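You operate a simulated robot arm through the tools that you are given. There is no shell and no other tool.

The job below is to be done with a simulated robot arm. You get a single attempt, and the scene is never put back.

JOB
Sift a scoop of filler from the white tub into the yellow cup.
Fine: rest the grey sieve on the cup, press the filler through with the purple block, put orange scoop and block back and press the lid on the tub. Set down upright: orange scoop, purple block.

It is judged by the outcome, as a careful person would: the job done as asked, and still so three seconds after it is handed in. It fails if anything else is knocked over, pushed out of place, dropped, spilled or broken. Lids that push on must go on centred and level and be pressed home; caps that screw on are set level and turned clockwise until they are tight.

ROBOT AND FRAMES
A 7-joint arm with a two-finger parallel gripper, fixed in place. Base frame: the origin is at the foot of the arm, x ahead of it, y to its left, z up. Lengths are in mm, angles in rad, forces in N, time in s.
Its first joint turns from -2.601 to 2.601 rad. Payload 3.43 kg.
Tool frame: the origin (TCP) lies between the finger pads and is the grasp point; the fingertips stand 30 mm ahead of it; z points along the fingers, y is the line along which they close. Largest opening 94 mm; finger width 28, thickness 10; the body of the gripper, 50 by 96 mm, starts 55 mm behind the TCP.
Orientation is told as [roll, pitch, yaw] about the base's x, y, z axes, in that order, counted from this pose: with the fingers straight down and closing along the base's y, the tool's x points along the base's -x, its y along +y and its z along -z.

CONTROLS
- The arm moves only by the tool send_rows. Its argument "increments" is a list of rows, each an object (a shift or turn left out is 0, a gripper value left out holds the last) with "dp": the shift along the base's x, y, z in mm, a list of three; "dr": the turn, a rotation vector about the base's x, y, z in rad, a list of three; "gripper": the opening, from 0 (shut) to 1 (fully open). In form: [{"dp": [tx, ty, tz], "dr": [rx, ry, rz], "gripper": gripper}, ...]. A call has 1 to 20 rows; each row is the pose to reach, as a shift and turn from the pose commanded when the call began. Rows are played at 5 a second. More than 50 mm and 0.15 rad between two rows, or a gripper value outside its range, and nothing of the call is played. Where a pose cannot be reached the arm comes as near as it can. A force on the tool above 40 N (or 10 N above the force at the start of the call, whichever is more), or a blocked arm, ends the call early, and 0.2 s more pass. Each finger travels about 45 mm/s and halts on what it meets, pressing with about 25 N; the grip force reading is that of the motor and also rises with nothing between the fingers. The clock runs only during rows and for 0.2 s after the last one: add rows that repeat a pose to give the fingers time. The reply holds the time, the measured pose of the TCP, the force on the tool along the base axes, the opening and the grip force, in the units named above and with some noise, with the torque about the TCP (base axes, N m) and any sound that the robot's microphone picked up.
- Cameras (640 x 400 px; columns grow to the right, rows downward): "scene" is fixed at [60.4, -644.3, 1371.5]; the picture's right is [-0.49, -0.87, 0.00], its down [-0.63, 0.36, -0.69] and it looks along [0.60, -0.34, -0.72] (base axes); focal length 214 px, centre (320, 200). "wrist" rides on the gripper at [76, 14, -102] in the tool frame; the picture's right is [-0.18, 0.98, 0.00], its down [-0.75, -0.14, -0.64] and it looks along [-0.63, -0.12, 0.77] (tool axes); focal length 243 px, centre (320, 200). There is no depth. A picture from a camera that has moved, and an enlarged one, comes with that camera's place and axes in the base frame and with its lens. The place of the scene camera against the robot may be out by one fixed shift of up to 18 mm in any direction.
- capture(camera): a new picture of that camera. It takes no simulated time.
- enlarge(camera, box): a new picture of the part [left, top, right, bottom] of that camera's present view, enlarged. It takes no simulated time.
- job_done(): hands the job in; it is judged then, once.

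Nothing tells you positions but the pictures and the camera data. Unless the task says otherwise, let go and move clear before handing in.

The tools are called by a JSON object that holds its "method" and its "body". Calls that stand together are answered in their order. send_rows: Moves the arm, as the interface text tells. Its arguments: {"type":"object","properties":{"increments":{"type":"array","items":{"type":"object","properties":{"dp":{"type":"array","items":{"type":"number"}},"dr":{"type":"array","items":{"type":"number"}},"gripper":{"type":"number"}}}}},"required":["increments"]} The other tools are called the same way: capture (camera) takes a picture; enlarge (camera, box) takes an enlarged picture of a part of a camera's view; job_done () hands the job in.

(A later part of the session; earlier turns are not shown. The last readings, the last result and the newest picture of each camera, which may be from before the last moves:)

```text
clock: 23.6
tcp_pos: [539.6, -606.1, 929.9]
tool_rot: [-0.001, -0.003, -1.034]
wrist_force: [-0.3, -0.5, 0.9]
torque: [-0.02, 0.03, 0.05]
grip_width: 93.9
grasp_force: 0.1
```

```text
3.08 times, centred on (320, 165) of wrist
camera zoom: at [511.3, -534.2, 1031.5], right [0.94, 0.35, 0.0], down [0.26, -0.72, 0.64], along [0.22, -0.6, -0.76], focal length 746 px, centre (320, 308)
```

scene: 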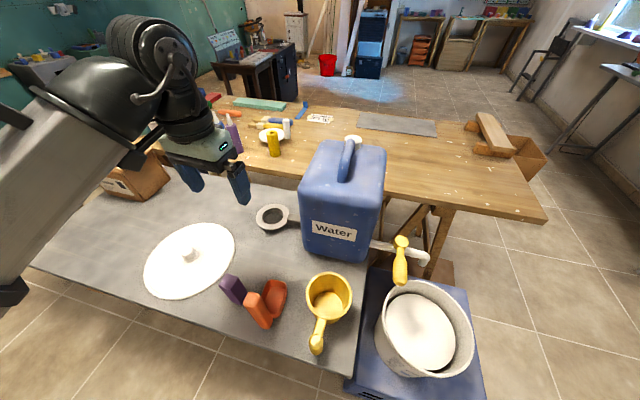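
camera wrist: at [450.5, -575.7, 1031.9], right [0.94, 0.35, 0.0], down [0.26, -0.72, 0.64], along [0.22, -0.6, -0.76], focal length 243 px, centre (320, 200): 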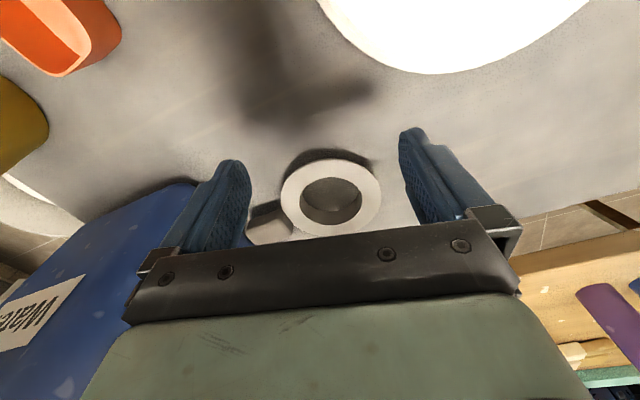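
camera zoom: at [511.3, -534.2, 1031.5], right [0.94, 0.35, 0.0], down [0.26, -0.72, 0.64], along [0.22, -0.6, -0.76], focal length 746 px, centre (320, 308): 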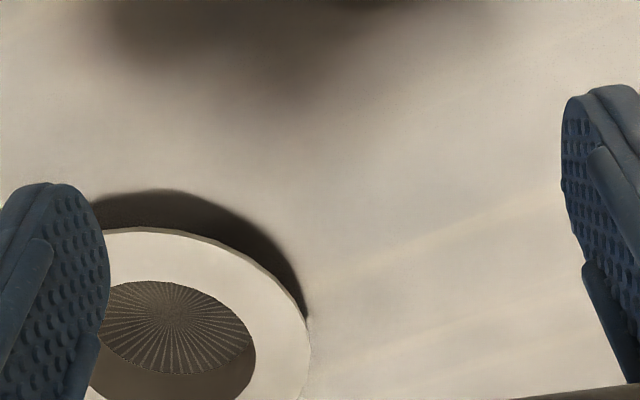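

The ring centre is at (523.5,-738.5), with the flange top at z 825, opening radius 35.5 and outer radius 56.5. I'll close the fingers, dip them into the opening above the mesh, and slide the sieve about 75 mm away from the can.

{"method": "send_rows", "body": {"increments": [{"dp": [-4, -40, 0], "dr": [0, 0, 0.1], "gripper": 0}, {"dp": [-8, -80, 0], "dr": [0, 0, 0.2], "gripper": 0}, {"dp": [-12, -115, 0], "dr": [0, 0, 0.3], "gripper": 0}, {"dp": [-16, -132.4, 0], "dr": [0, 0, 0.365], "gripper": 0}, {"dp": [-16, -132.4, -10], "dr": [0, 0, 0.365], "gripper": 0}, {"dp": [-16, -132.4, -10], "dr": [0, 0, 0.365], "gripper": 0}]}}

{"method": "capture", "body": {"camera": "wrist"}}

```text
clock: 25.0
tcp_pos: [521.2, -740.7, 920.1]
tool_rot: [-0.001, -0.002, -0.667]
wrist_force: [-0.2, 0.5, 0.2]
torque: [-0.01, -0.03, 0.03]
grip_width: 0.1
grasp_force: 24.8
```

```text
taken
camera wrist: at [469.3, -683.5, 1022.7], right [0.75, 0.66, 0.0], down [0.5, -0.58, 0.64], along [0.42, -0.48, -0.76], focal length 243 px, centre (320, 200)
```

wrist: 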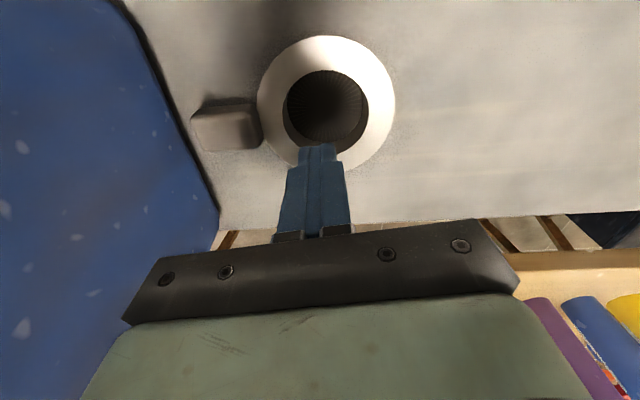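

{"method": "send_rows", "body": {"increments": [{"dp": [0, 1, -40]}, {"dp": [0, 2, -65]}, {"dp": [0, 2, -78]}, {"dp": [0, 2, -78]}]}}

{"method": "capture", "body": {"camera": "wrist"}}

```text
clock: 26.0
tcp_pos: [522.0, -740.2, 842.0]
tool_rot: [0.0, -0.003, -0.667]
wrist_force: [-0.6, -1.2, -0.2]
torque: [0.01, 0.0, -0.04]
grip_width: 0.0
grasp_force: 25.1
```

```text
taken
camera wrist: at [470.1, -682.0, 944.1], right [0.75, 0.66, 0.0], down [0.5, -0.58, 0.64], along [0.42, -0.48, -0.76], focal length 243 px, centre (320, 200)
```

wrist: 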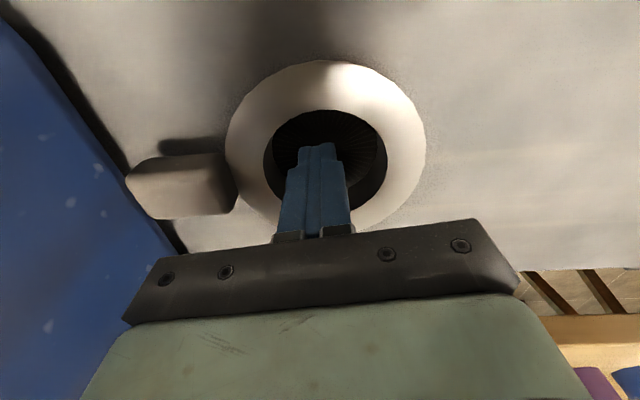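

The fingertips are inside the ring, so I'll slide the sieve away from the can slowly.

{"method": "send_rows", "body": {"increments": [{"dp": [7.4, 9.4, 0]}, {"dp": [12.4, 15.7, 0]}, {"dp": [18.6, 23.6, 0]}, {"dp": [24.8, 31.4, 0]}, {"dp": [31, 39.3, 0]}, {"dp": [37.2, 47.1, 0]}, {"dp": [43.4, 55, 0]}, {"dp": [49.6, 62.8, 0]}, {"dp": [55.8, 70.7, 0]}, {"dp": [60, 76, 0]}, {"dp": [60, 76, 0]}]}}

{"method": "capture", "body": {"camera": "wrist"}}

```text
clock: 28.4
tcp_pos: [582.1, -662.9, 841.4]
tool_rot: [0.001, -0.004, -0.668]
wrist_force: [-0.3, -0.4, 0.2]
torque: [0.01, 0.02, 0.0]
grip_width: 0.0
grasp_force: 24.9
```

```text
taken
camera wrist: at [530.1, -605.2, 943.6], right [0.75, 0.66, 0.0], down [0.5, -0.58, 0.64], along [0.42, -0.48, -0.76], focal length 243 px, centre (320, 200)
```

wrist: 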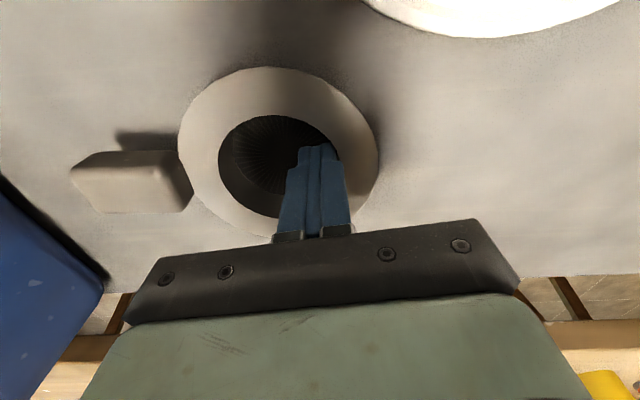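

The sieve slid cleanly. Now I'll rise, turn the tool, and look at the handle to grip it.

{"method": "send_rows", "body": {"increments": [{"dp": [-4, -5, 0]}, {"dp": [-4, -5, 40]}, {"dp": [-4, -5, 80], "gripper": 1}, {"dp": [-15, -20, 85], "dr": [0, 0, -0.14], "gripper": 1}, {"dp": [-25, -35, 85], "dr": [0, 0, -0.28], "gripper": 1}, {"dp": [-35, -50, 85], "dr": [0, 0, -0.42], "gripper": 1}, {"dp": [-50, -65, 85], "dr": [0, 0, -0.56], "gripper": 1}, {"dp": [-60, -80, 85], "dr": [0, 0, -0.7], "gripper": 1}, {"dp": [-66, -84, 85], "dr": [0, 0, -0.84], "gripper": 1}, {"dp": [-66, -84, 85], "dr": [0, 0, -0.98], "gripper": 1}, {"dp": [-66, -84, 85], "dr": [0, 0, -1.12], "gripper": 1}, {"dp": [-66, -84, 85], "dr": [0, 0, -1.26], "gripper": 1}, {"dp": [-66, -84, 85], "dr": [0, 0, -1.4], "gripper": 1}, {"dp": [-66, -84, 85], "dr": [0, 0, -1.54], "gripper": 1}, {"dp": [-66, -84, 85], "dr": [0, 0, -1.57], "gripper": 1}, {"dp": [-66, -84, 85], "dr": [0, 0, -1.57], "gripper": 1}]}}

{"method": "capture", "body": {"camera": "wrist"}}

{"method": "capture", "body": {"camera": "scene"}}

```text
clock: 31.8
tcp_pos: [516.5, -747.9, 925.4]
tool_rot: [-0.001, -0.003, -2.238]
wrist_force: [-0.1, 0.7, 0.3]
torque: [-0.02, 0.04, -0.01]
grip_width: 94.3
grasp_force: 0.0
```

```text
taken
camera wrist: at [574.6, -696.4, 1028.9], right [0.66, -0.75, 0.0], down [-0.58, -0.5, 0.64], along [-0.48, -0.42, -0.76], focal length 243 px, centre (320, 200)
```

wrist: 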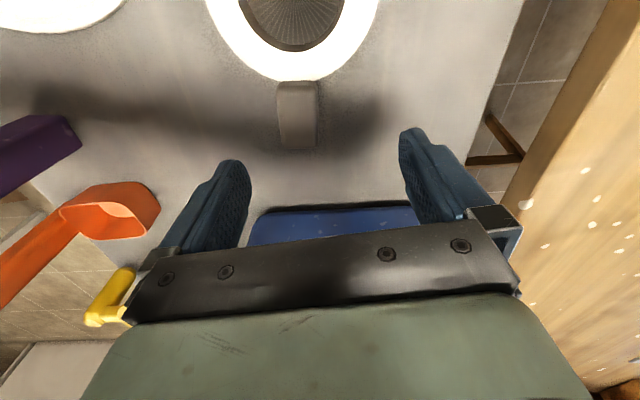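

```text
taken
```

scene: 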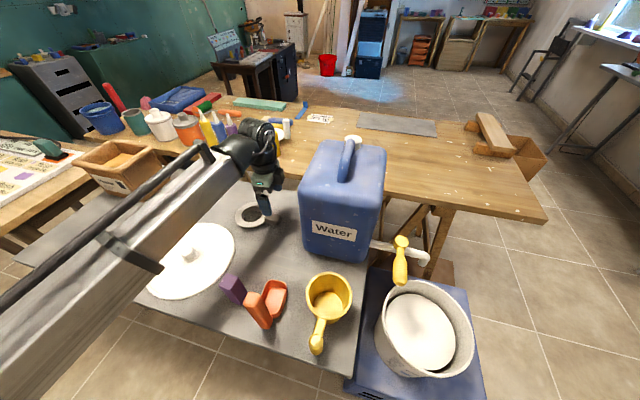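

The handle now points along about (-0.77,-0.64), with its mid-point near (503,-733). I'll align the jaws and descend partway to check.

{"method": "send_rows", "body": {"increments": [{"dp": [-6, 7, 0], "dr": [0, 0, -0.1]}, {"dp": [-13.5, 14.9, -10], "dr": [0, 0, -0.213]}, {"dp": [-13.5, 14.9, -35], "dr": [0, 0, -0.213]}, {"dp": [-13.5, 14.9, -35], "dr": [0, 0, -0.213]}]}}

{"method": "capture", "body": {"camera": "wrist"}}

```text
clock: 32.8
tcp_pos: [504.6, -732.1, 891.5]
tool_rot: [-0.001, -0.004, -2.45]
wrist_force: [0.1, 0.8, -0.9]
torque: [-0.01, 0.0, 0.02]
grip_width: 94.2
grasp_force: 0.0
```

```text
taken
camera wrist: at [571.2, -695.2, 993.5], right [0.48, -0.87, 0.0], down [-0.67, -0.37, 0.64], along [-0.56, -0.31, -0.76], focal length 243 px, centre (320, 200)
```

wrist: 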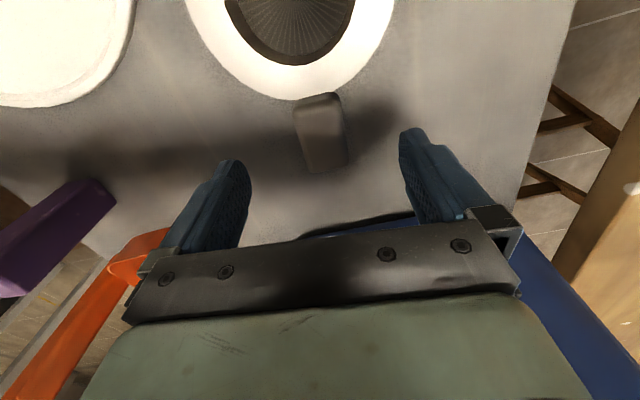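

Aligned. I'll descend to grip the handle and close.

{"method": "send_rows", "body": {"increments": [{"dp": [-0.5, -1, -30]}, {"dp": [-0.5, -1, -50]}, {"dp": [-0.5, -1, -56]}, {"dp": [-0.5, -1, -56]}, {"dp": [-0.5, -1, -56], "gripper": 0.2}, {"dp": [-0.5, -1, -56], "gripper": 0.0}, {"dp": [-0.5, -1, -56], "gripper": 0.0}, {"dp": [-0.5, -1, -56], "gripper": 0.0}, {"dp": [-0.5, -1, -56], "gripper": 0.0}, {"dp": [-0.5, -1, -56], "gripper": 0.0}]}}

{"method": "capture", "body": {"camera": "wrist"}}

```text
clock: 35.0
tcp_pos: [504.1, -732.3, 834.4]
tool_rot: [0.0, -0.004, -2.45]
wrist_force: [0.0, -0.2, 0.4]
torque: [-0.02, 0.01, 0.0]
grip_width: 36.2
grasp_force: 25.1
```

```text
taken
camera wrist: at [570.8, -695.2, 937.0], right [0.48, -0.87, 0.0], down [-0.67, -0.37, 0.64], along [-0.56, -0.31, -0.76], focal length 243 px, centre (320, 200)
```

wrist: 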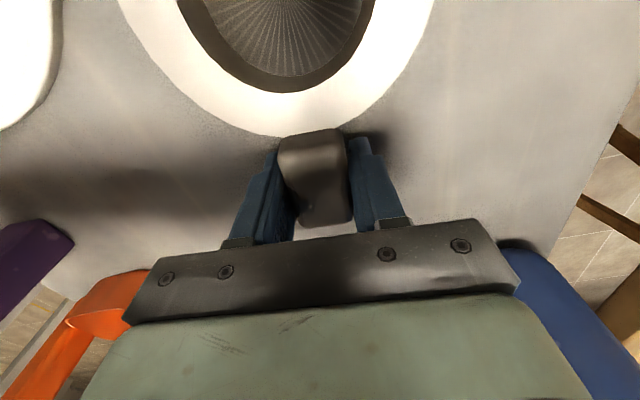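

{"method": "send_rows", "body": {"increments": [{"dp": [0, 0, 8]}, {"dp": [0, 0, 20]}, {"dp": [0, 0, 40]}, {"dp": [0, 0, 60]}, {"dp": [0, 0, 60]}]}}

{"method": "capture", "body": {"camera": "wrist"}}

{"method": "enlarge", "body": {"camera": "scene", "box": [190, 140, 350, 270]}}

```text
clock: 36.2
tcp_pos: [503.2, -734.0, 898.3]
tool_rot: [0.001, -0.003, -2.451]
wrist_force: [-0.3, 0.6, -1.1]
torque: [-0.05, 0.05, 0.0]
grip_width: 35.9
grasp_force: 25.3
```

```text
taken
camera wrist: at [570.8, -696.1, 998.7], right [0.48, -0.87, 0.0], down [-0.67, -0.37, 0.64], along [-0.56, -0.31, -0.76], focal length 243 px, centre (320, 200)
```

wrist: 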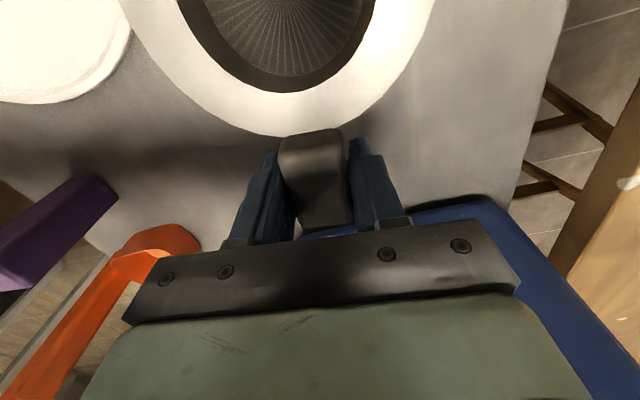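

```text
3.08 times, centred on (270, 205) of scene
camera zoom: at [60.4, -644.3, 1371.5], right [-0.49, -0.87, 0.0], down [-0.63, 0.36, -0.69], along [0.6, -0.34, -0.72], focal length 660 px, centre (474, 185)
```

zoom: 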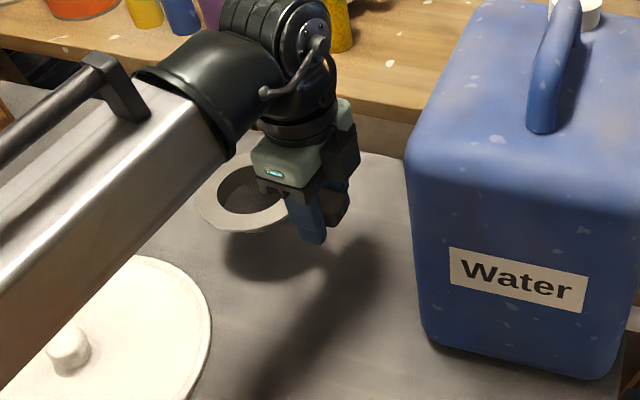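

The sieve is held firmly and level, with its ring centre 81 mm from the TCP on the camera side. I'll raise it, swing it around over the clear part of the bench to yaw 0, and bring it near the cup.

{"method": "send_rows", "body": {"increments": [{"dp": [-10, 20, 30]}, {"dp": [-22, 45, 65]}, {"dp": [-36, 70, 95], "dr": [0, 0, 0.13]}, {"dp": [-55, 95, 125], "dr": [0, 0, 0.26]}, {"dp": [-75, 120, 145], "dr": [0, 0, 0.39]}, {"dp": [-90, 140, 147], "dr": [0, 0, 0.52]}, {"dp": [-100, 155, 147], "dr": [0, 0, 0.65]}, {"dp": [-105, 160, 147], "dr": [0, 0, 0.78]}, {"dp": [-108, 160, 147], "dr": [0, 0, 0.91]}, {"dp": [-110, 160, 147], "dr": [0, 0, 1.04]}, {"dp": [-112, 158, 147], "dr": [0, 0, 1.17]}, {"dp": [-115, 155, 147], "dr": [0, 0, 1.3]}, {"dp": [-118, 150, 147], "dr": [0, 0, 1.43]}, {"dp": [-120, 145, 147], "dr": [0, 0, 1.56]}, {"dp": [-120, 140, 147], "dr": [0, 0, 1.69]}, {"dp": [-120, 135, 147], "dr": [0, 0, 1.82]}, {"dp": [-120, 130, 147], "dr": [0, 0, 1.95]}, {"dp": [-120, 125, 147], "dr": [0, 0, 2.08]}, {"dp": [-120, 120, 147], "dr": [0, 0, 2.21]}, {"dp": [-120, 115, 147], "dr": [0, 0, 2.34]}]}}

{"method": "capture", "body": {"camera": "wrist"}}

```text
clock: 40.4
tcp_pos: [382.9, -618.6, 1041.8]
tool_rot: [0.001, -0.002, -0.108]
wrist_force: [0.4, -0.1, -0.6]
torque: [-0.01, -0.08, -0.01]
grip_width: 36.1
grasp_force: 25.0
```

```text
taken
camera wrist: at [307.3, -597.0, 1144.1], right [0.29, 0.96, 0.0], down [0.73, -0.22, 0.64], along [0.62, -0.19, -0.76], focal length 243 px, centre (320, 200)
```

wrist: 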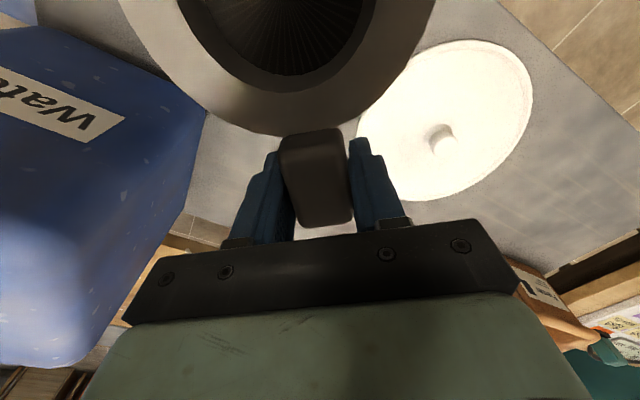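

{"method": "send_rows", "body": {"increments": [{"dp": [-30, 30, 3], "dr": [0, 0, 0.108]}, {"dp": [-65, 60, 3], "dr": [0, 0, 0.108]}, {"dp": [-100, 92, 3], "dr": [0, 0, 0.108]}, {"dp": [-103, 92, 3], "dr": [0, 0, 0.108]}]}}

{"method": "enlarge", "body": {"camera": "wrist", "box": [0, 0, 200, 160]}}

{"method": "send_rows", "body": {"increments": [{"dp": [-45, 0, 0]}, {"dp": [-85, 0, 0]}, {"dp": [-85, 0, 0]}]}}

{"method": "enlarge", "body": {"camera": "wrist", "box": [0, 40, 200, 200]}}

```text
clock: 41.4
tcp_pos: [279.5, -528.8, 1046.4]
tool_rot: [0.0, -0.003, -0.001]
wrist_force: [0.9, 0.3, -0.9]
torque: [-0.05, -0.08, -0.01]
grip_width: 35.9
grasp_force: 25.1
```

```text
2.50 times, centred on (100, 80) of wrist
camera zoom: at [201.9, -513.8, 1148.4], right [0.19, 0.98, 0.0], down [0.75, -0.14, 0.64], along [0.63, -0.12, -0.76], focal length 606 px, centre (870, 500)
```

zoom: 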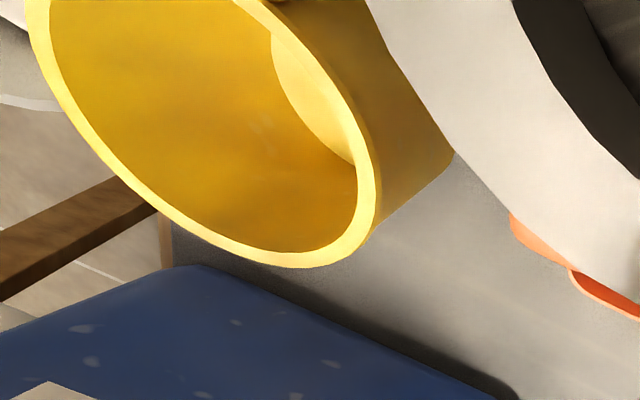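

```text
clock: 42.2
tcp_pos: [194.8, -528.2, 1046.3]
tool_rot: [0.003, -0.004, -0.002]
wrist_force: [-0.1, -0.5, -1.1]
torque: [0.0, -0.09, -0.03]
grip_width: 35.8
grasp_force: 24.7
```

```text
2.50 times, centred on (100, 120) of wrist
camera zoom: at [117.7, -513.5, 1148.2], right [0.19, 0.98, 0.0], down [0.75, -0.14, 0.64], along [0.63, -0.12, -0.76], focal length 606 px, centre (870, 400)
```

zoom: 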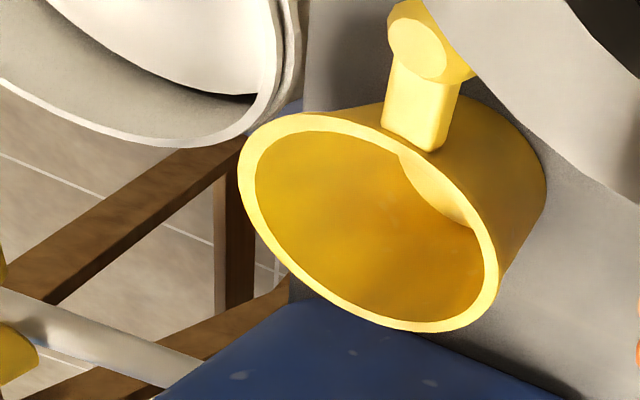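

The cup centre is refined to (194,-757) with its rim at z of about 889. I'll carry the sieve over the cup at a safe height, then hover.

{"method": "send_rows", "body": {"increments": [{"dp": [16, -42, 0]}, {"dp": [32, -84, 0]}, {"dp": [48, -126, 0]}, {"dp": [64, -168, 0]}, {"dp": [78, -205, 0]}, {"dp": [80.8, -228, 0]}, {"dp": [80.8, -228, -40]}, {"dp": [80.8, -228, -80]}, {"dp": [80.8, -228, -80]}]}}

{"method": "capture", "body": {"camera": "wrist"}}

{"method": "enlarge", "body": {"camera": "scene", "box": [250, 220, 410, 360]}}

```text
clock: 44.2
tcp_pos: [275.0, -755.6, 967.1]
tool_rot: [0.001, -0.002, -0.001]
wrist_force: [-0.1, 0.0, -0.4]
torque: [0.01, -0.08, -0.02]
grip_width: 36.0
grasp_force: 25.2
```

```text
taken
camera wrist: at [198.0, -741.5, 1069.2], right [0.19, 0.98, 0.0], down [0.75, -0.14, 0.64], along [0.63, -0.12, -0.76], focal length 243 px, centre (320, 200)
```

wrist: 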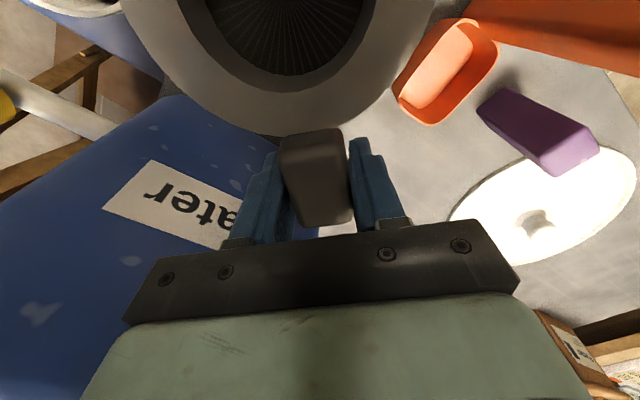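

```text
2.86 times, centred on (330, 290) of scene
camera zoom: at [60.4, -644.3, 1371.5], right [-0.49, -0.87, 0.0], down [-0.63, 0.36, -0.69], along [0.6, -0.34, -0.72], focal length 613 px, centre (291, -57)
```

zoom: 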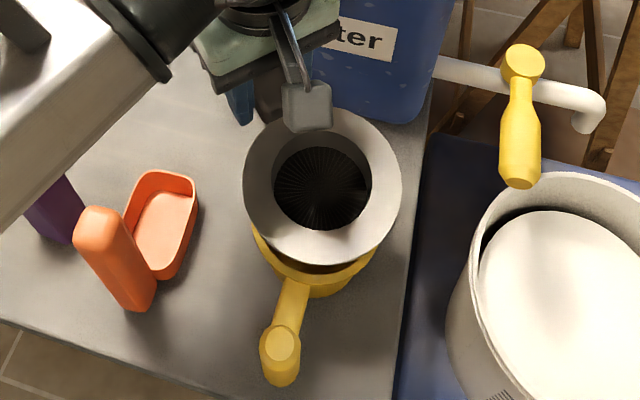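

{"method": "send_rows", "body": {"increments": [{"dp": [0.5, -0.5, -20]}, {"dp": [0.5, -0.5, -40]}, {"dp": [0.5, -0.5, -52]}, {"dp": [0.5, -0.5, -52]}]}}

{"method": "enlarge", "body": {"camera": "scene", "box": [250, 220, 410, 360]}}

```text
clock: 45.2
tcp_pos: [276.5, -755.9, 915.2]
tool_rot: [0.001, -0.004, -0.002]
wrist_force: [-0.9, 1.5, 10.8]
torque: [0.02, 0.6, -0.08]
grip_width: 35.9
grasp_force: 25.2
```

```text
2.86 times, centred on (330, 290) of scene
camera zoom: at [60.4, -644.3, 1371.5], right [-0.49, -0.87, 0.0], down [-0.63, 0.36, -0.69], along [0.6, -0.34, -0.72], focal length 613 px, centre (291, -57)
```

zoom: 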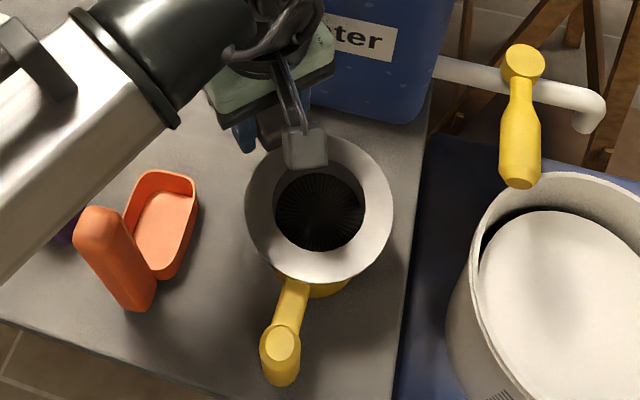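

{"method": "enlarge", "body": {"camera": "scene", "box": [300, 260, 370, 330]}}

{"method": "capture", "body": {"camera": "wrist"}}

```text
5.71 times, centred on (335, 295) of scene
camera zoom: at [60.4, -644.3, 1371.5], right [-0.49, -0.87, 0.0], down [-0.63, 0.36, -0.69], along [0.6, -0.34, -0.72], focal length 1226 px, centre (234, -343)
```

zoom: 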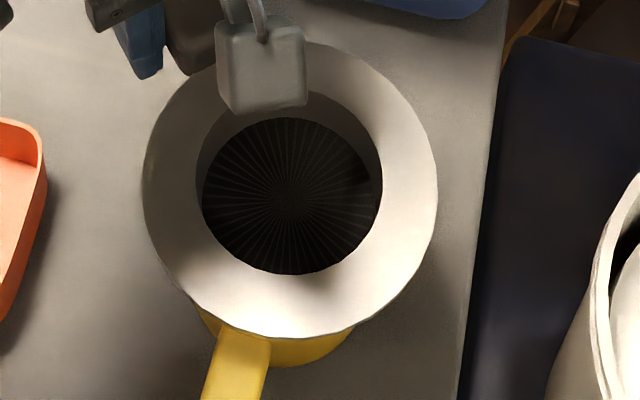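

```text
taken
camera wrist: at [199.4, -741.7, 1017.2], right [0.19, 0.98, 0.0], down [0.75, -0.14, 0.64], along [0.63, -0.12, -0.77], focal length 243 px, centre (320, 200)
```

wrist: 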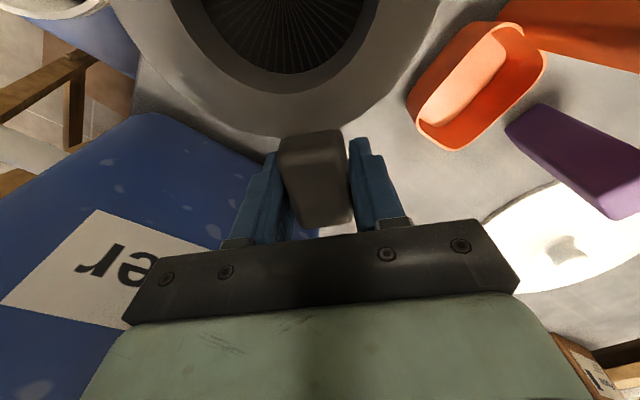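

The flange appears seated on the rim: there is contact force, and it is centred within about 2 mm. I'll release gently and rise straight up.

{"method": "send_rows", "body": {"increments": [{"dp": [0, 0, 0.6]}, {"dp": [0, 0, 0.6], "gripper": 0.5}, {"dp": [0, 0, 0.6], "gripper": 0.6}, {"dp": [0, 0, 0.6], "gripper": 0.7}, {"dp": [0, 0, 0.6], "gripper": 0.7}]}}

{"method": "enlarge", "body": {"camera": "scene", "box": [300, 260, 370, 330]}}

{"method": "capture", "body": {"camera": "wrist"}}

```text
clock: 46.4
tcp_pos: [276.3, -755.8, 914.3]
tool_rot: [-0.003, -0.004, -0.002]
wrist_force: [0.0, -0.1, -0.1]
torque: [-0.02, -0.02, -0.06]
grip_width: 65.7
grasp_force: 0.1
```

```text
5.71 times, centred on (335, 295) of scene
camera zoom: at [60.4, -644.3, 1371.5], right [-0.49, -0.87, 0.0], down [-0.63, 0.36, -0.69], along [0.6, -0.34, -0.72], focal length 1226 px, centre (234, -343)
```

zoom: 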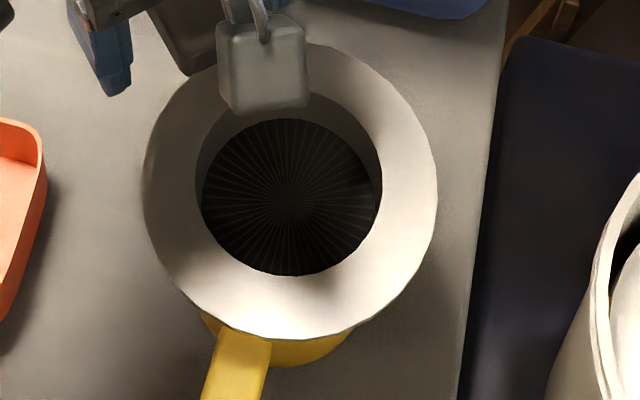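

```text
taken
camera wrist: at [199.3, -742.0, 1017.1], right [0.19, 0.98, 0.0], down [0.75, -0.14, 0.64], along [0.63, -0.12, -0.76], focal length 243 px, centre (320, 200)
```

wrist: 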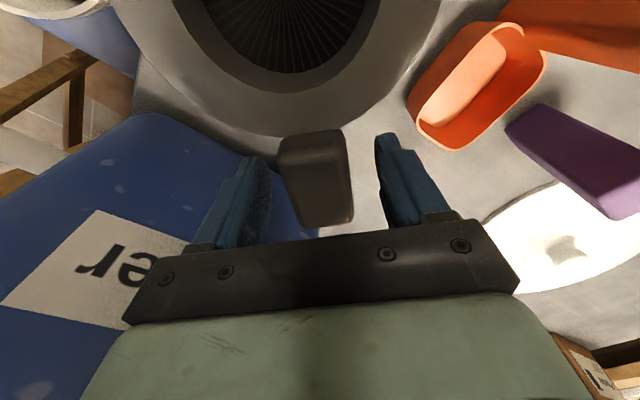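

The sieve rests steadily on the cup. Now I'll rise clear and take two closer, wide-baseline views of the tub to fix its centre and the filler level.

{"method": "send_rows", "body": {"increments": [{"dp": [0, 0, 3], "gripper": 1}, {"dp": [0, 0, 30], "gripper": 1}, {"dp": [0, 0, 70]}, {"dp": [0, 10, 95]}, {"dp": [-30, 20, 95], "dr": [0, 0, -0.14]}, {"dp": [-70, 25, 95], "dr": [0, 0, -0.28]}, {"dp": [-110, 20, 95], "dr": [0, 0, -0.42]}, {"dp": [-150, 10, 90], "dr": [0, 0, -0.56]}, {"dp": [-185, -10, 70], "dr": [0, 0, -0.7]}, {"dp": [-196, -35, 45], "dr": [0, 0, -0.84]}, {"dp": [-196, -50, 10], "dr": [0, 0, -0.98]}, {"dp": [-196, -50, -10], "dr": [0, 0, -1.12]}, {"dp": [-196, -50, -14], "dr": [0, 0, -1.26]}, {"dp": [-196, -50, -14], "dr": [0, 0, -1.4]}, {"dp": [-196, -50, -14], "dr": [0, 0, -1.52]}, {"dp": [-196, -50, -14], "dr": [0, 0, -1.52]}]}}

{"method": "capture", "body": {"camera": "wrist"}}

{"method": "enlarge", "body": {"camera": "wrist", "box": [200, 30, 420, 230]}}

```text
clock: 49.8
tcp_pos: [81.0, -804.7, 901.1]
tool_rot: [-0.002, -0.003, -1.524]
wrist_force: [-0.2, 0.4, 0.0]
torque: [0.0, 0.04, -0.01]
grip_width: 93.8
grasp_force: 0.0
```

```text
taken
camera wrist: at [90.5, -728.5, 1003.0], right [0.99, -0.14, 0.0], down [-0.11, -0.76, 0.64], along [-0.09, -0.64, -0.76], focal length 243 px, centre (320, 200)
```

wrist: 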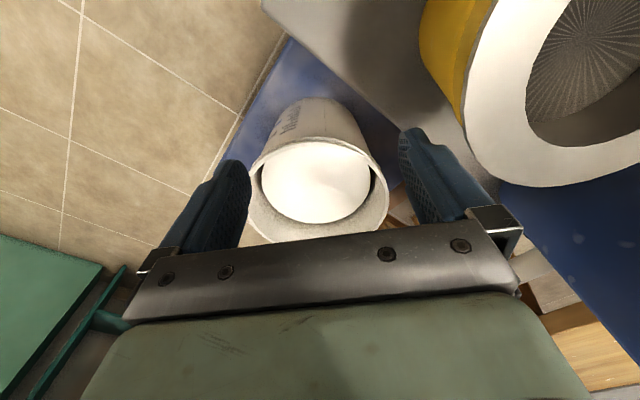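

```text
2.00 times, centred on (310, 130) of wrist
camera zoom: at [90.5, -728.5, 1003.0], right [0.99, -0.14, 0.0], down [-0.11, -0.76, 0.64], along [-0.09, -0.64, -0.76], focal length 485 px, centre (340, 340)
```

zoom: 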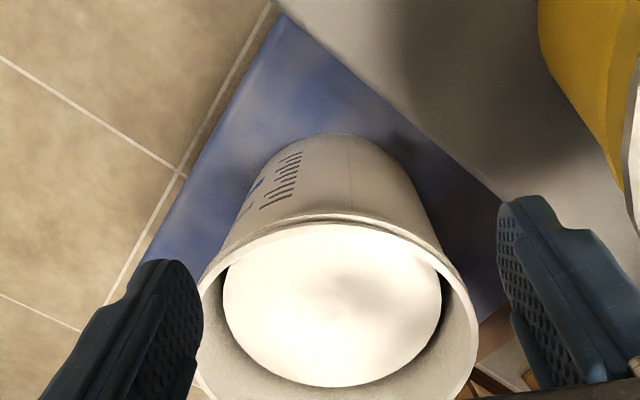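

{"method": "send_rows", "body": {"increments": [{"dp": [-30, -20, 0]}, {"dp": [-56, -55, 0]}, {"dp": [-56, -90, 0]}, {"dp": [-56, -90, 0]}]}}

{"method": "enlarge", "body": {"camera": "wrist", "box": [240, 30, 440, 230]}}

{"method": "send_rows", "body": {"increments": [{"dp": [-45, 0, 0]}, {"dp": [-90, 0, 0]}, {"dp": [-110, 0, 0]}, {"dp": [-110, 0, 0]}]}}

{"method": "enlarge", "body": {"camera": "wrist", "box": [300, 30, 500, 230]}}

{"method": "capture", "body": {"camera": "wrist"}}

```text
clock: 50.8
tcp_pos: [21.9, -894.6, 900.4]
tool_rot: [0.001, -0.004, -1.522]
wrist_force: [0.2, 0.1, 0.0]
torque: [0.01, -0.01, 0.04]
grip_width: 94.1
grasp_force: 0.0
```

```text
2.00 times, centred on (340, 130) of wrist
camera zoom: at [31.5, -818.0, 1002.0], right [0.99, -0.14, 0.0], down [-0.1, -0.76, 0.64], along [-0.09, -0.64, -0.76], focal length 485 px, centre (280, 340)
```

zoom: 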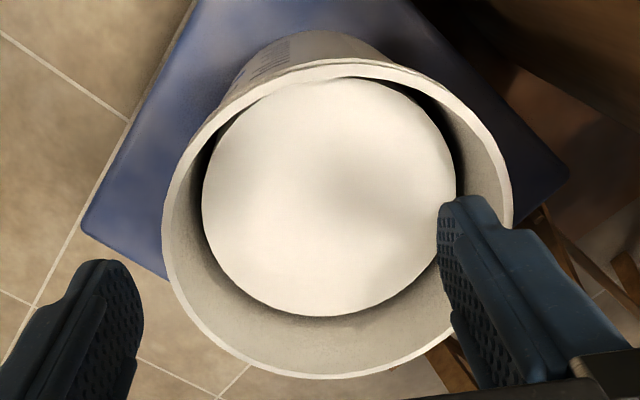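

```text
clock: 51.8
tcp_pos: [-84.9, -894.8, 898.7]
tool_rot: [-0.001, -0.002, -1.523]
wrist_force: [-0.7, -1.0, 0.2]
torque: [0.02, -0.01, -0.01]
grip_width: 94.3
grasp_force: 0.1
```

```text
2.00 times, centred on (400, 130) of wrist
camera zoom: at [-75.8, -818.1, 1001.2], right [0.99, -0.14, 0.0], down [-0.1, -0.76, 0.64], along [-0.09, -0.64, -0.76], focal length 485 px, centre (160, 340)
```

zoom: 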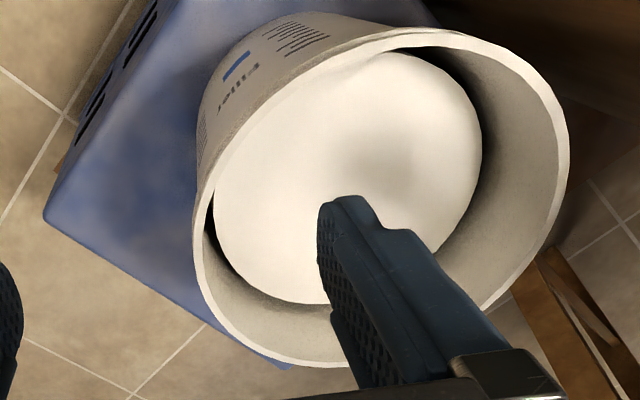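

```text
taken
camera wrist: at [-75.8, -818.1, 1001.2], right [0.99, -0.14, 0.0], down [-0.1, -0.76, 0.64], along [-0.09, -0.64, -0.76], focal length 243 px, centre (320, 200)
```

wrist: 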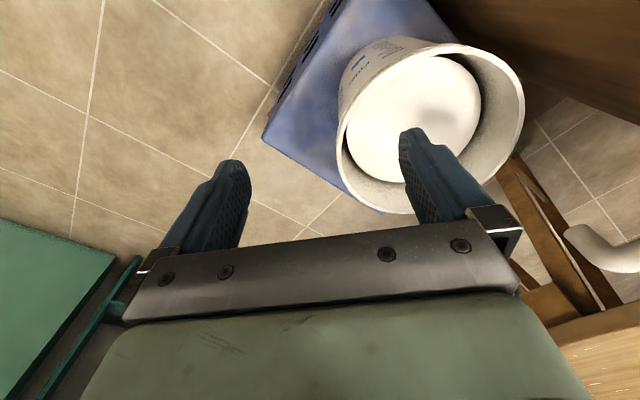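

Two stereo pairs agree: the tub centre is near (46,-1001), with the rim at z of about 695 and radius of about 125. The centre is at radius about 1002, so I need to plan for reach. Before touching the scoop, I'll test with an empty hand whether the arm can tilt past horizontal at a pouring pose.

{"method": "send_rows", "body": {"increments": [{"dp": [20, 40, 10], "dr": [0, 0, 0.14]}, {"dp": [40, 80, 25], "dr": [0, 0, 0.28]}, {"dp": [65, 118, 45], "dr": [0, 0, 0.42]}, {"dp": [90, 150, 70], "dr": [0, 0, 0.56]}, {"dp": [115, 180, 95], "dr": [0, 0, 0.7]}, {"dp": [140, 205, 120], "dr": [0, 0, 0.84]}, {"dp": [165, 225, 140], "dr": [0, 0, 0.98]}, {"dp": [190, 235, 141], "dr": [0, 0, 1.12]}, {"dp": [205, 238, 141], "dr": [0, 0, 1.26]}, {"dp": [205, 238, 141], "dr": [0, 0, 1.4]}, {"dp": [205, 238, 141], "dr": [0, 0, 1.54]}, {"dp": [205, 238, 141], "dr": [0, 0, 1.68]}, {"dp": [205, 238, 141], "dr": [0, 0, 1.77]}, {"dp": [205, 238, 141], "dr": [0, 0, 1.77]}]}}

```text
clock: 54.8
tcp_pos: [118.1, -657.6, 1041.7]
tool_rot: [0.0, -0.004, 0.25]
wrist_force: [-0.3, 0.0, -0.1]
torque: [-0.04, -0.01, -0.01]
grip_width: 93.9
grasp_force: 0.2
```

{"method": "send_rows", "body": {"increments": [{"dr": [-0.1355, -0.0349, 0]}, {"dr": [-0.271, -0.0697, 0]}, {"dr": [-0.4066, -0.1046, 0]}, {"dr": [-0.5421, -0.1394, 0]}, {"dr": [-0.6776, -0.1743, 0]}, {"dr": [-0.8131, -0.2092, 0]}, {"dr": [-0.9486, -0.244, 0]}, {"dr": [-1.0842, -0.2789, 0]}, {"dr": [-1.2197, -0.3137, 0]}, {"dr": [-1.3552, -0.3486, 0]}, {"dr": [-1.4907, -0.3835, 0]}, {"dr": [-1.6262, -0.4183, 0]}, {"dr": [-1.7618, -0.4532, 0]}, {"dr": [-1.8973, -0.488, 0]}, {"dr": [-1.936, -0.498, 0]}, {"dr": [-1.936, -0.498, 0]}]}}

{"method": "capture", "body": {"camera": "scene"}}

{"method": "capture", "body": {"camera": "wrist"}}

```text
clock: 58.2
tcp_pos: [128.2, -690.5, 1123.8]
tool_rot: [-1.735, -0.017, 0.247]
wrist_force: [-0.5, -0.5, -1.1]
torque: [0.02, 0.02, 0.01]
grip_width: 94.1
grasp_force: 0.1
out of reach, approached as far as the arm can: row 8, 9, 10, 11, 12, 13, 14, 15, 16
```

```text
taken
```

scene: 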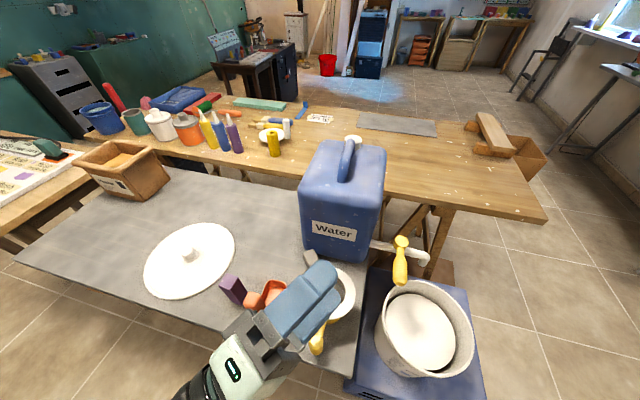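

```text
taken
camera wrist: at [29.2, -613.4, 1092.0], right [0.23, -0.11, -0.97], down [0.57, 0.82, 0.05], along [0.79, -0.56, 0.25], focal length 243 px, centre (320, 200)
```

wrist: 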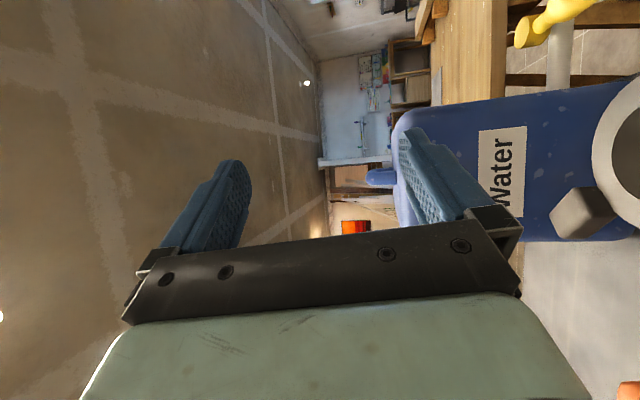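

Tilting outward toward the can is limited because the wrist ends up too close to the base. A sideways pour, with the gripper coming from the -x side, should work better. I'll return upright first and then test that.

{"method": "send_rows", "body": {"increments": [{"dp": [0, 2, -6], "dr": [0.1355, 0.0349, 0]}, {"dp": [-1, 4, -13], "dr": [0.271, 0.0697, 0]}, {"dp": [-2, 7, -20], "dr": [0.4066, 0.1046, 0]}, {"dp": [-3, 10, -28], "dr": [0.5421, 0.1394, 0]}, {"dp": [-4, 13, -36], "dr": [0.6776, 0.1743, 0]}, {"dp": [-5, 16, -44], "dr": [0.8131, 0.2092, 0]}, {"dp": [-6, 19, -52], "dr": [0.9486, 0.244, 0]}, {"dp": [-7, 22, -60], "dr": [1.0842, 0.2789, 0]}, {"dp": [-8, 25, -68], "dr": [1.2197, 0.3137, 0]}, {"dp": [-9, 28, -74], "dr": [1.3552, 0.3486, 0]}, {"dp": [-10, 30, -80], "dr": [1.4907, 0.3835, 0]}, {"dp": [-10, 32, -82], "dr": [1.6262, 0.4183, 0]}, {"dp": [-10, 32, -82], "dr": [1.68, 0.432, 0]}, {"dp": [-10, 32, -82], "dr": [1.68, 0.432, 0]}]}}

```text
clock: 61.2
tcp_pos: [115.8, -661.5, 1043.3]
tool_rot: [0.001, 0.006, 0.236]
wrist_force: [1.1, -0.2, -0.3]
torque: [0.01, -0.01, 0.04]
grip_width: 93.9
grasp_force: 0.1
out of reach, approached as far as the arm can: row 1
```

{"method": "send_rows", "body": {"increments": [{"dp": [0, -10, 0], "dr": [0, 0, -0.145]}, {"dp": [0, -20, 0], "dr": [0, 0, -0.29]}, {"dp": [0, -30, 0], "dr": [0, 0, -0.435]}, {"dp": [0, -40, 0], "dr": [0, 0, -0.58]}, {"dp": [0, -50, 0], "dr": [0, 0, -0.725]}, {"dp": [0, -60, 0], "dr": [0, 0, -0.87]}, {"dp": [-10, -70, 0], "dr": [0, 0, -1.015]}, {"dp": [-20, -80, 0], "dr": [0, 0, -1.16]}, {"dp": [-28, -90, 0], "dr": [0, 0, -1.305]}, {"dp": [-28, -96, 0], "dr": [0, 0, -1.45]}, {"dp": [-28, -96, 0], "dr": [0, 0, -1.595]}, {"dp": [-28, -96, 0], "dr": [0, 0, -1.74]}, {"dp": [-28, -96, 0], "dr": [0, 0, -1.885]}, {"dp": [-28, -96, 0], "dr": [0, 0, -2.03]}, {"dp": [-28, -96, 0], "dr": [0, 0, -2.175]}, {"dp": [-28, -96, 0], "dr": [0, 0, -2.32]}, {"dp": [-28, -96, 0], "dr": [0, 0, -2.465]}, {"dp": [-28, -96, 0], "dr": [0, 0, -2.61]}, {"dp": [-28, -96, 0], "dr": [0, 0, -2.755]}, {"dp": [-28, -96, 0], "dr": [0, 0, -2.9]}]}}

{"method": "send_rows", "body": {"increments": [{"dr": [0, 0, -0.145]}, {"dr": [0, 0, -0.29]}, {"dr": [0, 0, -0.435]}, {"dr": [0, 0, -0.478]}, {"dr": [0, 0, -0.478]}]}}

```text
clock: 65.4
tcp_pos: [88.2, -755.5, 1043.6]
tool_rot: [0.003, 0.007, -2.668]
wrist_force: [-0.5, 0.4, 1.0]
torque: [-0.02, 0.01, 0.02]
grip_width: 94.2
grasp_force: 0.1
```

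```text
clock: 66.6
tcp_pos: [88.9, -757.8, 1042.7]
tool_rot: [0.001, 0.007, 3.14]
wrist_force: [-0.4, 0.4, 0.2]
torque: [-0.05, 0.0, -0.01]
grip_width: 94.1
grasp_force: 0.0
```

Now I'll test the sideways tilt, with the fingers turning toward +x.

{"method": "send_rows", "body": {"increments": [{"dr": [0, -0.14, 0]}, {"dr": [0, -0.28, 0]}, {"dr": [0, -0.42, 0]}, {"dr": [0, -0.56, 0]}, {"dr": [0, -0.7, 0]}, {"dr": [0, -0.84, 0]}, {"dr": [0, -0.98, 0]}, {"dr": [0, -1.12, 0]}, {"dr": [0, -1.26, 0]}, {"dr": [0, -1.4, 0]}, {"dr": [0, -1.54, 0]}, {"dr": [0, -1.68, 0]}, {"dr": [0, -1.82, 0]}, {"dr": [0, -1.96, 0]}, {"dr": [0, -2.1, 0]}, {"dr": [0, -2.1, 0]}]}}

{"method": "capture", "body": {"camera": "scene"}}

{"method": "capture", "body": {"camera": "wrist"}}

```text
clock: 70.0
tcp_pos: [87.3, -757.7, 1041.8]
tool_rot: [-3.139, 1.032, 0.0]
wrist_force: [-0.9, 0.6, -0.1]
torque: [0.04, 0.01, -0.01]
grip_width: 93.9
grasp_force: 0.0
```

```text
taken
```

scene: 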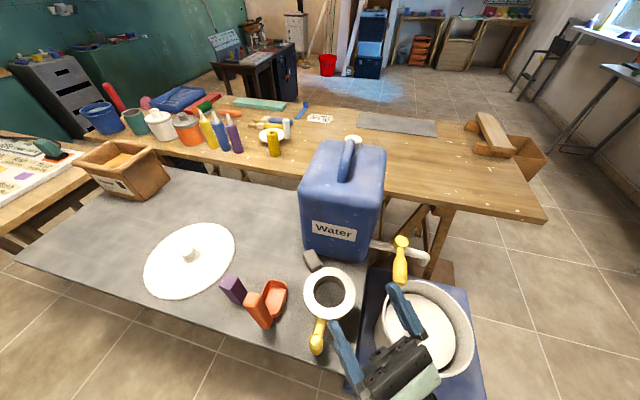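

```text
taken
camera wrist: at [-39.9, -771.6, 1055.0], right [0.09, -0.98, -0.16], down [-0.17, 0.14, -0.98], along [0.98, 0.12, -0.15], focal length 243 px, centre (320, 200)
```

wrist: 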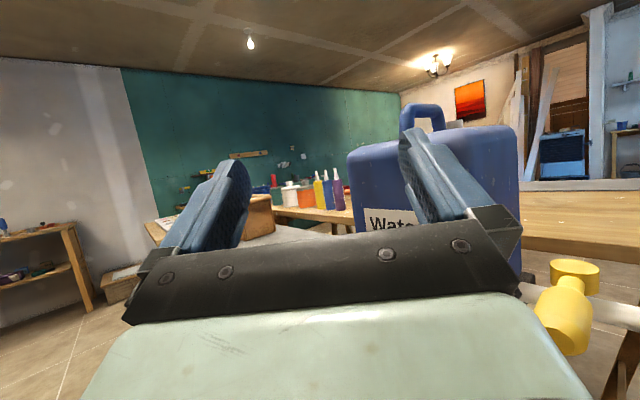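

The sideways pour pose reaches 120° tilt, so that will work. I'll return upright and go to the scoop handle with the jaws across the bowl axis.

{"method": "send_rows", "body": {"increments": [{"dr": [0, 0.14, 0]}, {"dr": [0, 0.28, 0]}, {"dr": [0, 0.42, 0]}, {"dr": [0, 0.56, 0]}, {"dr": [0, 0.7, 0]}, {"dr": [0, 0.84, 0]}, {"dr": [0, 0.98, 0]}, {"dr": [0, 1.12, 0]}, {"dr": [0, 1.26, 0]}, {"dr": [0, 1.4, 0]}, {"dr": [0, 1.54, 0]}, {"dr": [0, 1.68, 0]}, {"dr": [0, 1.82, 0]}, {"dr": [0, 1.96, 0]}, {"dr": [0, 2.1, 0]}, {"dr": [0, 2.1, 0]}]}}

{"method": "send_rows", "body": {"increments": [{"dp": [0, 10, 0], "dr": [0, 0, 0.145]}, {"dp": [0, 20, 0], "dr": [0, 0, 0.29]}, {"dp": [0, 30, 0], "dr": [0, 0, 0.435]}, {"dp": [5, 45, 0], "dr": [0, 0, 0.58]}, {"dp": [10, 60, 0], "dr": [0, 0, 0.725]}, {"dp": [20, 75, 0], "dr": [0, 0, 0.87]}, {"dp": [30, 90, 0], "dr": [0, 0, 1.015]}, {"dp": [40, 105, 0], "dr": [0, 0, 1.16]}, {"dp": [55, 115, 0], "dr": [0, 0, 1.305]}, {"dp": [70, 125, 0], "dr": [0, 0, 1.45]}, {"dp": [85, 130, 0], "dr": [0, 0, 1.595]}, {"dp": [100, 135, 0], "dr": [0, 0, 1.74]}, {"dp": [115, 140, 0], "dr": [0, 0, 1.885]}, {"dp": [130, 142, 0], "dr": [0, 0, 2.03]}, {"dp": [140, 144, 0], "dr": [0, 0, 2.175]}, {"dp": [146, 146, 0], "dr": [0, 0, 2.32]}, {"dp": [146, 146, -10], "dr": [0, 0, 2.443]}, {"dp": [146, 146, -20], "dr": [0, 0, 2.443]}, {"dp": [146, 146, -20], "dr": [0, 0, 2.443]}]}}

{"method": "capture", "body": {"camera": "wrist"}}

{"method": "enlarge", "body": {"camera": "wrist", "box": [240, 80, 420, 220]}}

```text
clock: 73.4
tcp_pos: [88.1, -756.6, 1042.4]
tool_rot: [0.0, 0.005, 3.142]
wrist_force: [0.1, 0.4, -0.4]
torque: [-0.01, 0.0, -0.01]
grip_width: 94.2
grasp_force: 0.0
```

```text
clock: 77.4
tcp_pos: [234.1, -611.4, 1022.5]
tool_rot: [0.0, 0.008, -0.697]
wrist_force: [0.8, -0.1, 0.1]
torque: [-0.03, -0.03, -0.02]
grip_width: 93.8
grasp_force: 0.1
```

```text
taken
camera wrist: at [184.8, -551.5, 1125.1], right [0.77, 0.63, 0.0], down [0.49, -0.6, 0.64], along [0.4, -0.49, -0.77], focal length 243 px, centre (320, 200)
```

wrist: 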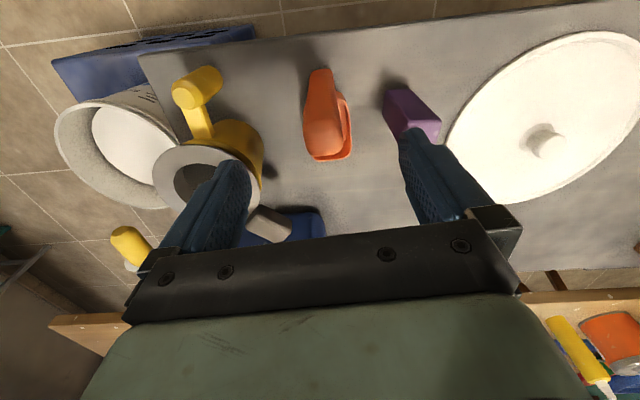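

```text
2.86 times, centred on (330, 150) of wrist
camera zoom: at [184.8, -551.5, 1125.1], right [0.77, 0.63, 0.0], down [0.49, -0.6, 0.64], along [0.4, -0.49, -0.77], focal length 693 px, centre (291, 343)
```

zoom: 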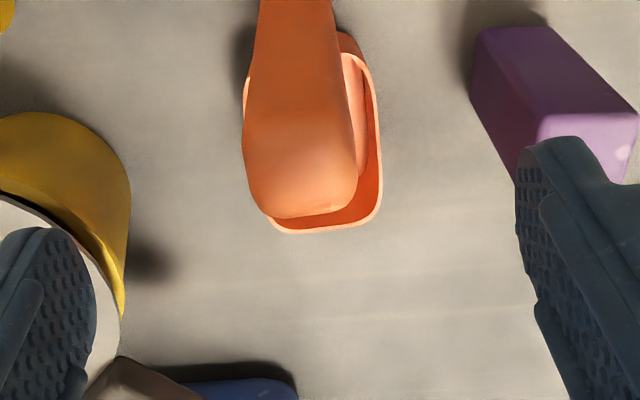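

{"method": "enlarge", "body": {"camera": "wrist", "box": [285, 60, 365, 170]}}

```text
3.64 times, centred on (325, 115) of wrist
camera zoom: at [184.8, -551.5, 1125.1], right [0.77, 0.63, 0.0], down [0.49, -0.6, 0.64], along [0.4, -0.49, -0.77], focal length 882 px, centre (302, 509)
```

zoom: 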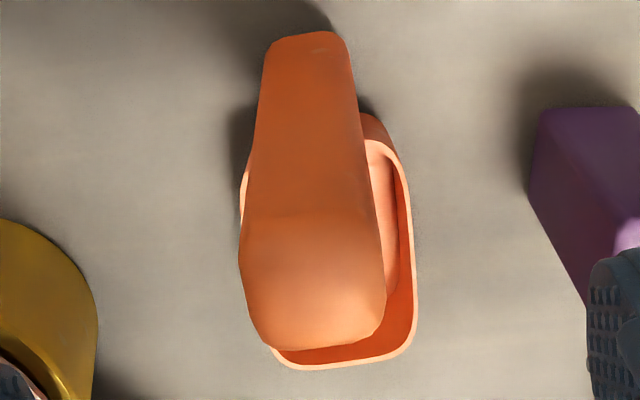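

The handle is about 25x26 mm, its centre is near (237,-612), its angle is about -44°, and its top is at z 958. I'll descend and grip it.

{"method": "send_rows", "body": {"increments": [{"dp": [2.9, -0.9, 0], "dr": [0, 0, -0.063]}, {"dp": [2.9, -0.9, -40], "dr": [0, 0, -0.063]}, {"dp": [2.9, -0.9, -80], "dr": [0, 0, -0.063]}, {"dp": [2.9, -0.9, -110], "dr": [0, 0, -0.063]}, {"dp": [2.9, -0.9, -110], "dr": [0, 0, -0.063]}]}}

{"method": "capture", "body": {"camera": "wrist"}}

```text
clock: 78.5
tcp_pos: [235.6, -612.5, 913.3]
tool_rot: [-0.002, 0.003, -0.76]
wrist_force: [-1.1, 2.7, 19.5]
torque: [-0.12, -0.12, -0.01]
grip_width: 93.7
grasp_force: 0.1
stopped in row 5: the force on the tool passed its limit at 43 N (the readings are from after the stop); the commanded pose is now the measured one
```

```text
taken
camera wrist: at [190.1, -550.1, 1017.1], right [0.81, 0.58, 0.0], down [0.45, -0.62, 0.64], along [0.37, -0.52, -0.77], focal length 243 px, centre (320, 200)
```

wrist: 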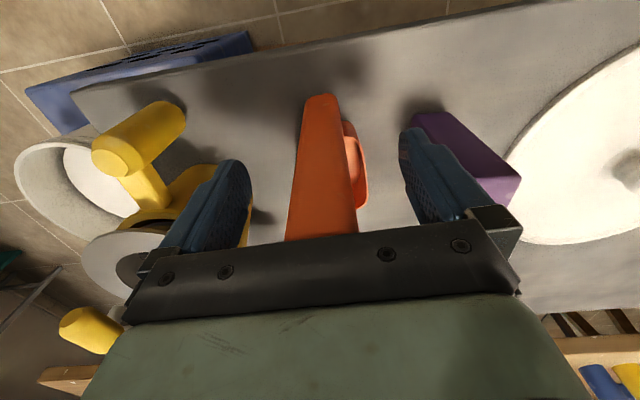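

The palm touched the top of the handle. I'll back up a few millimetres and then close.

{"method": "send_rows", "body": {"increments": [{"dp": [0, 0, 5]}, {"dp": [0.5, 0, 9]}, {"dp": [1, 0, 9], "gripper": 0.6}, {"dp": [1, 0, 9], "gripper": 0.3}, {"dp": [1, 0, 9], "gripper": 0}, {"dp": [1, 0, 9], "gripper": 0}, {"dp": [1, 0, 9], "gripper": 0}, {"dp": [1, 0, 9], "gripper": 0}, {"dp": [1, 0, 9], "gripper": 0}]}}

{"method": "capture", "body": {"camera": "wrist"}}

```text
clock: 80.5
tcp_pos: [236.4, -612.1, 922.8]
tool_rot: [0.0, 0.005, -0.762]
wrist_force: [0.5, 0.7, 1.3]
torque: [0.05, -0.11, 0.04]
grip_width: 31.7
grasp_force: 24.4
```

```text
taken
camera wrist: at [191.0, -549.9, 1025.1], right [0.81, 0.58, 0.0], down [0.45, -0.62, 0.64], along [0.37, -0.52, -0.77], focal length 243 px, centre (320, 200)
```

wrist: 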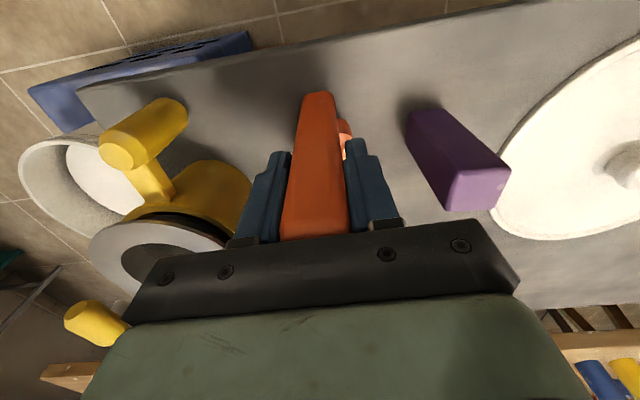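

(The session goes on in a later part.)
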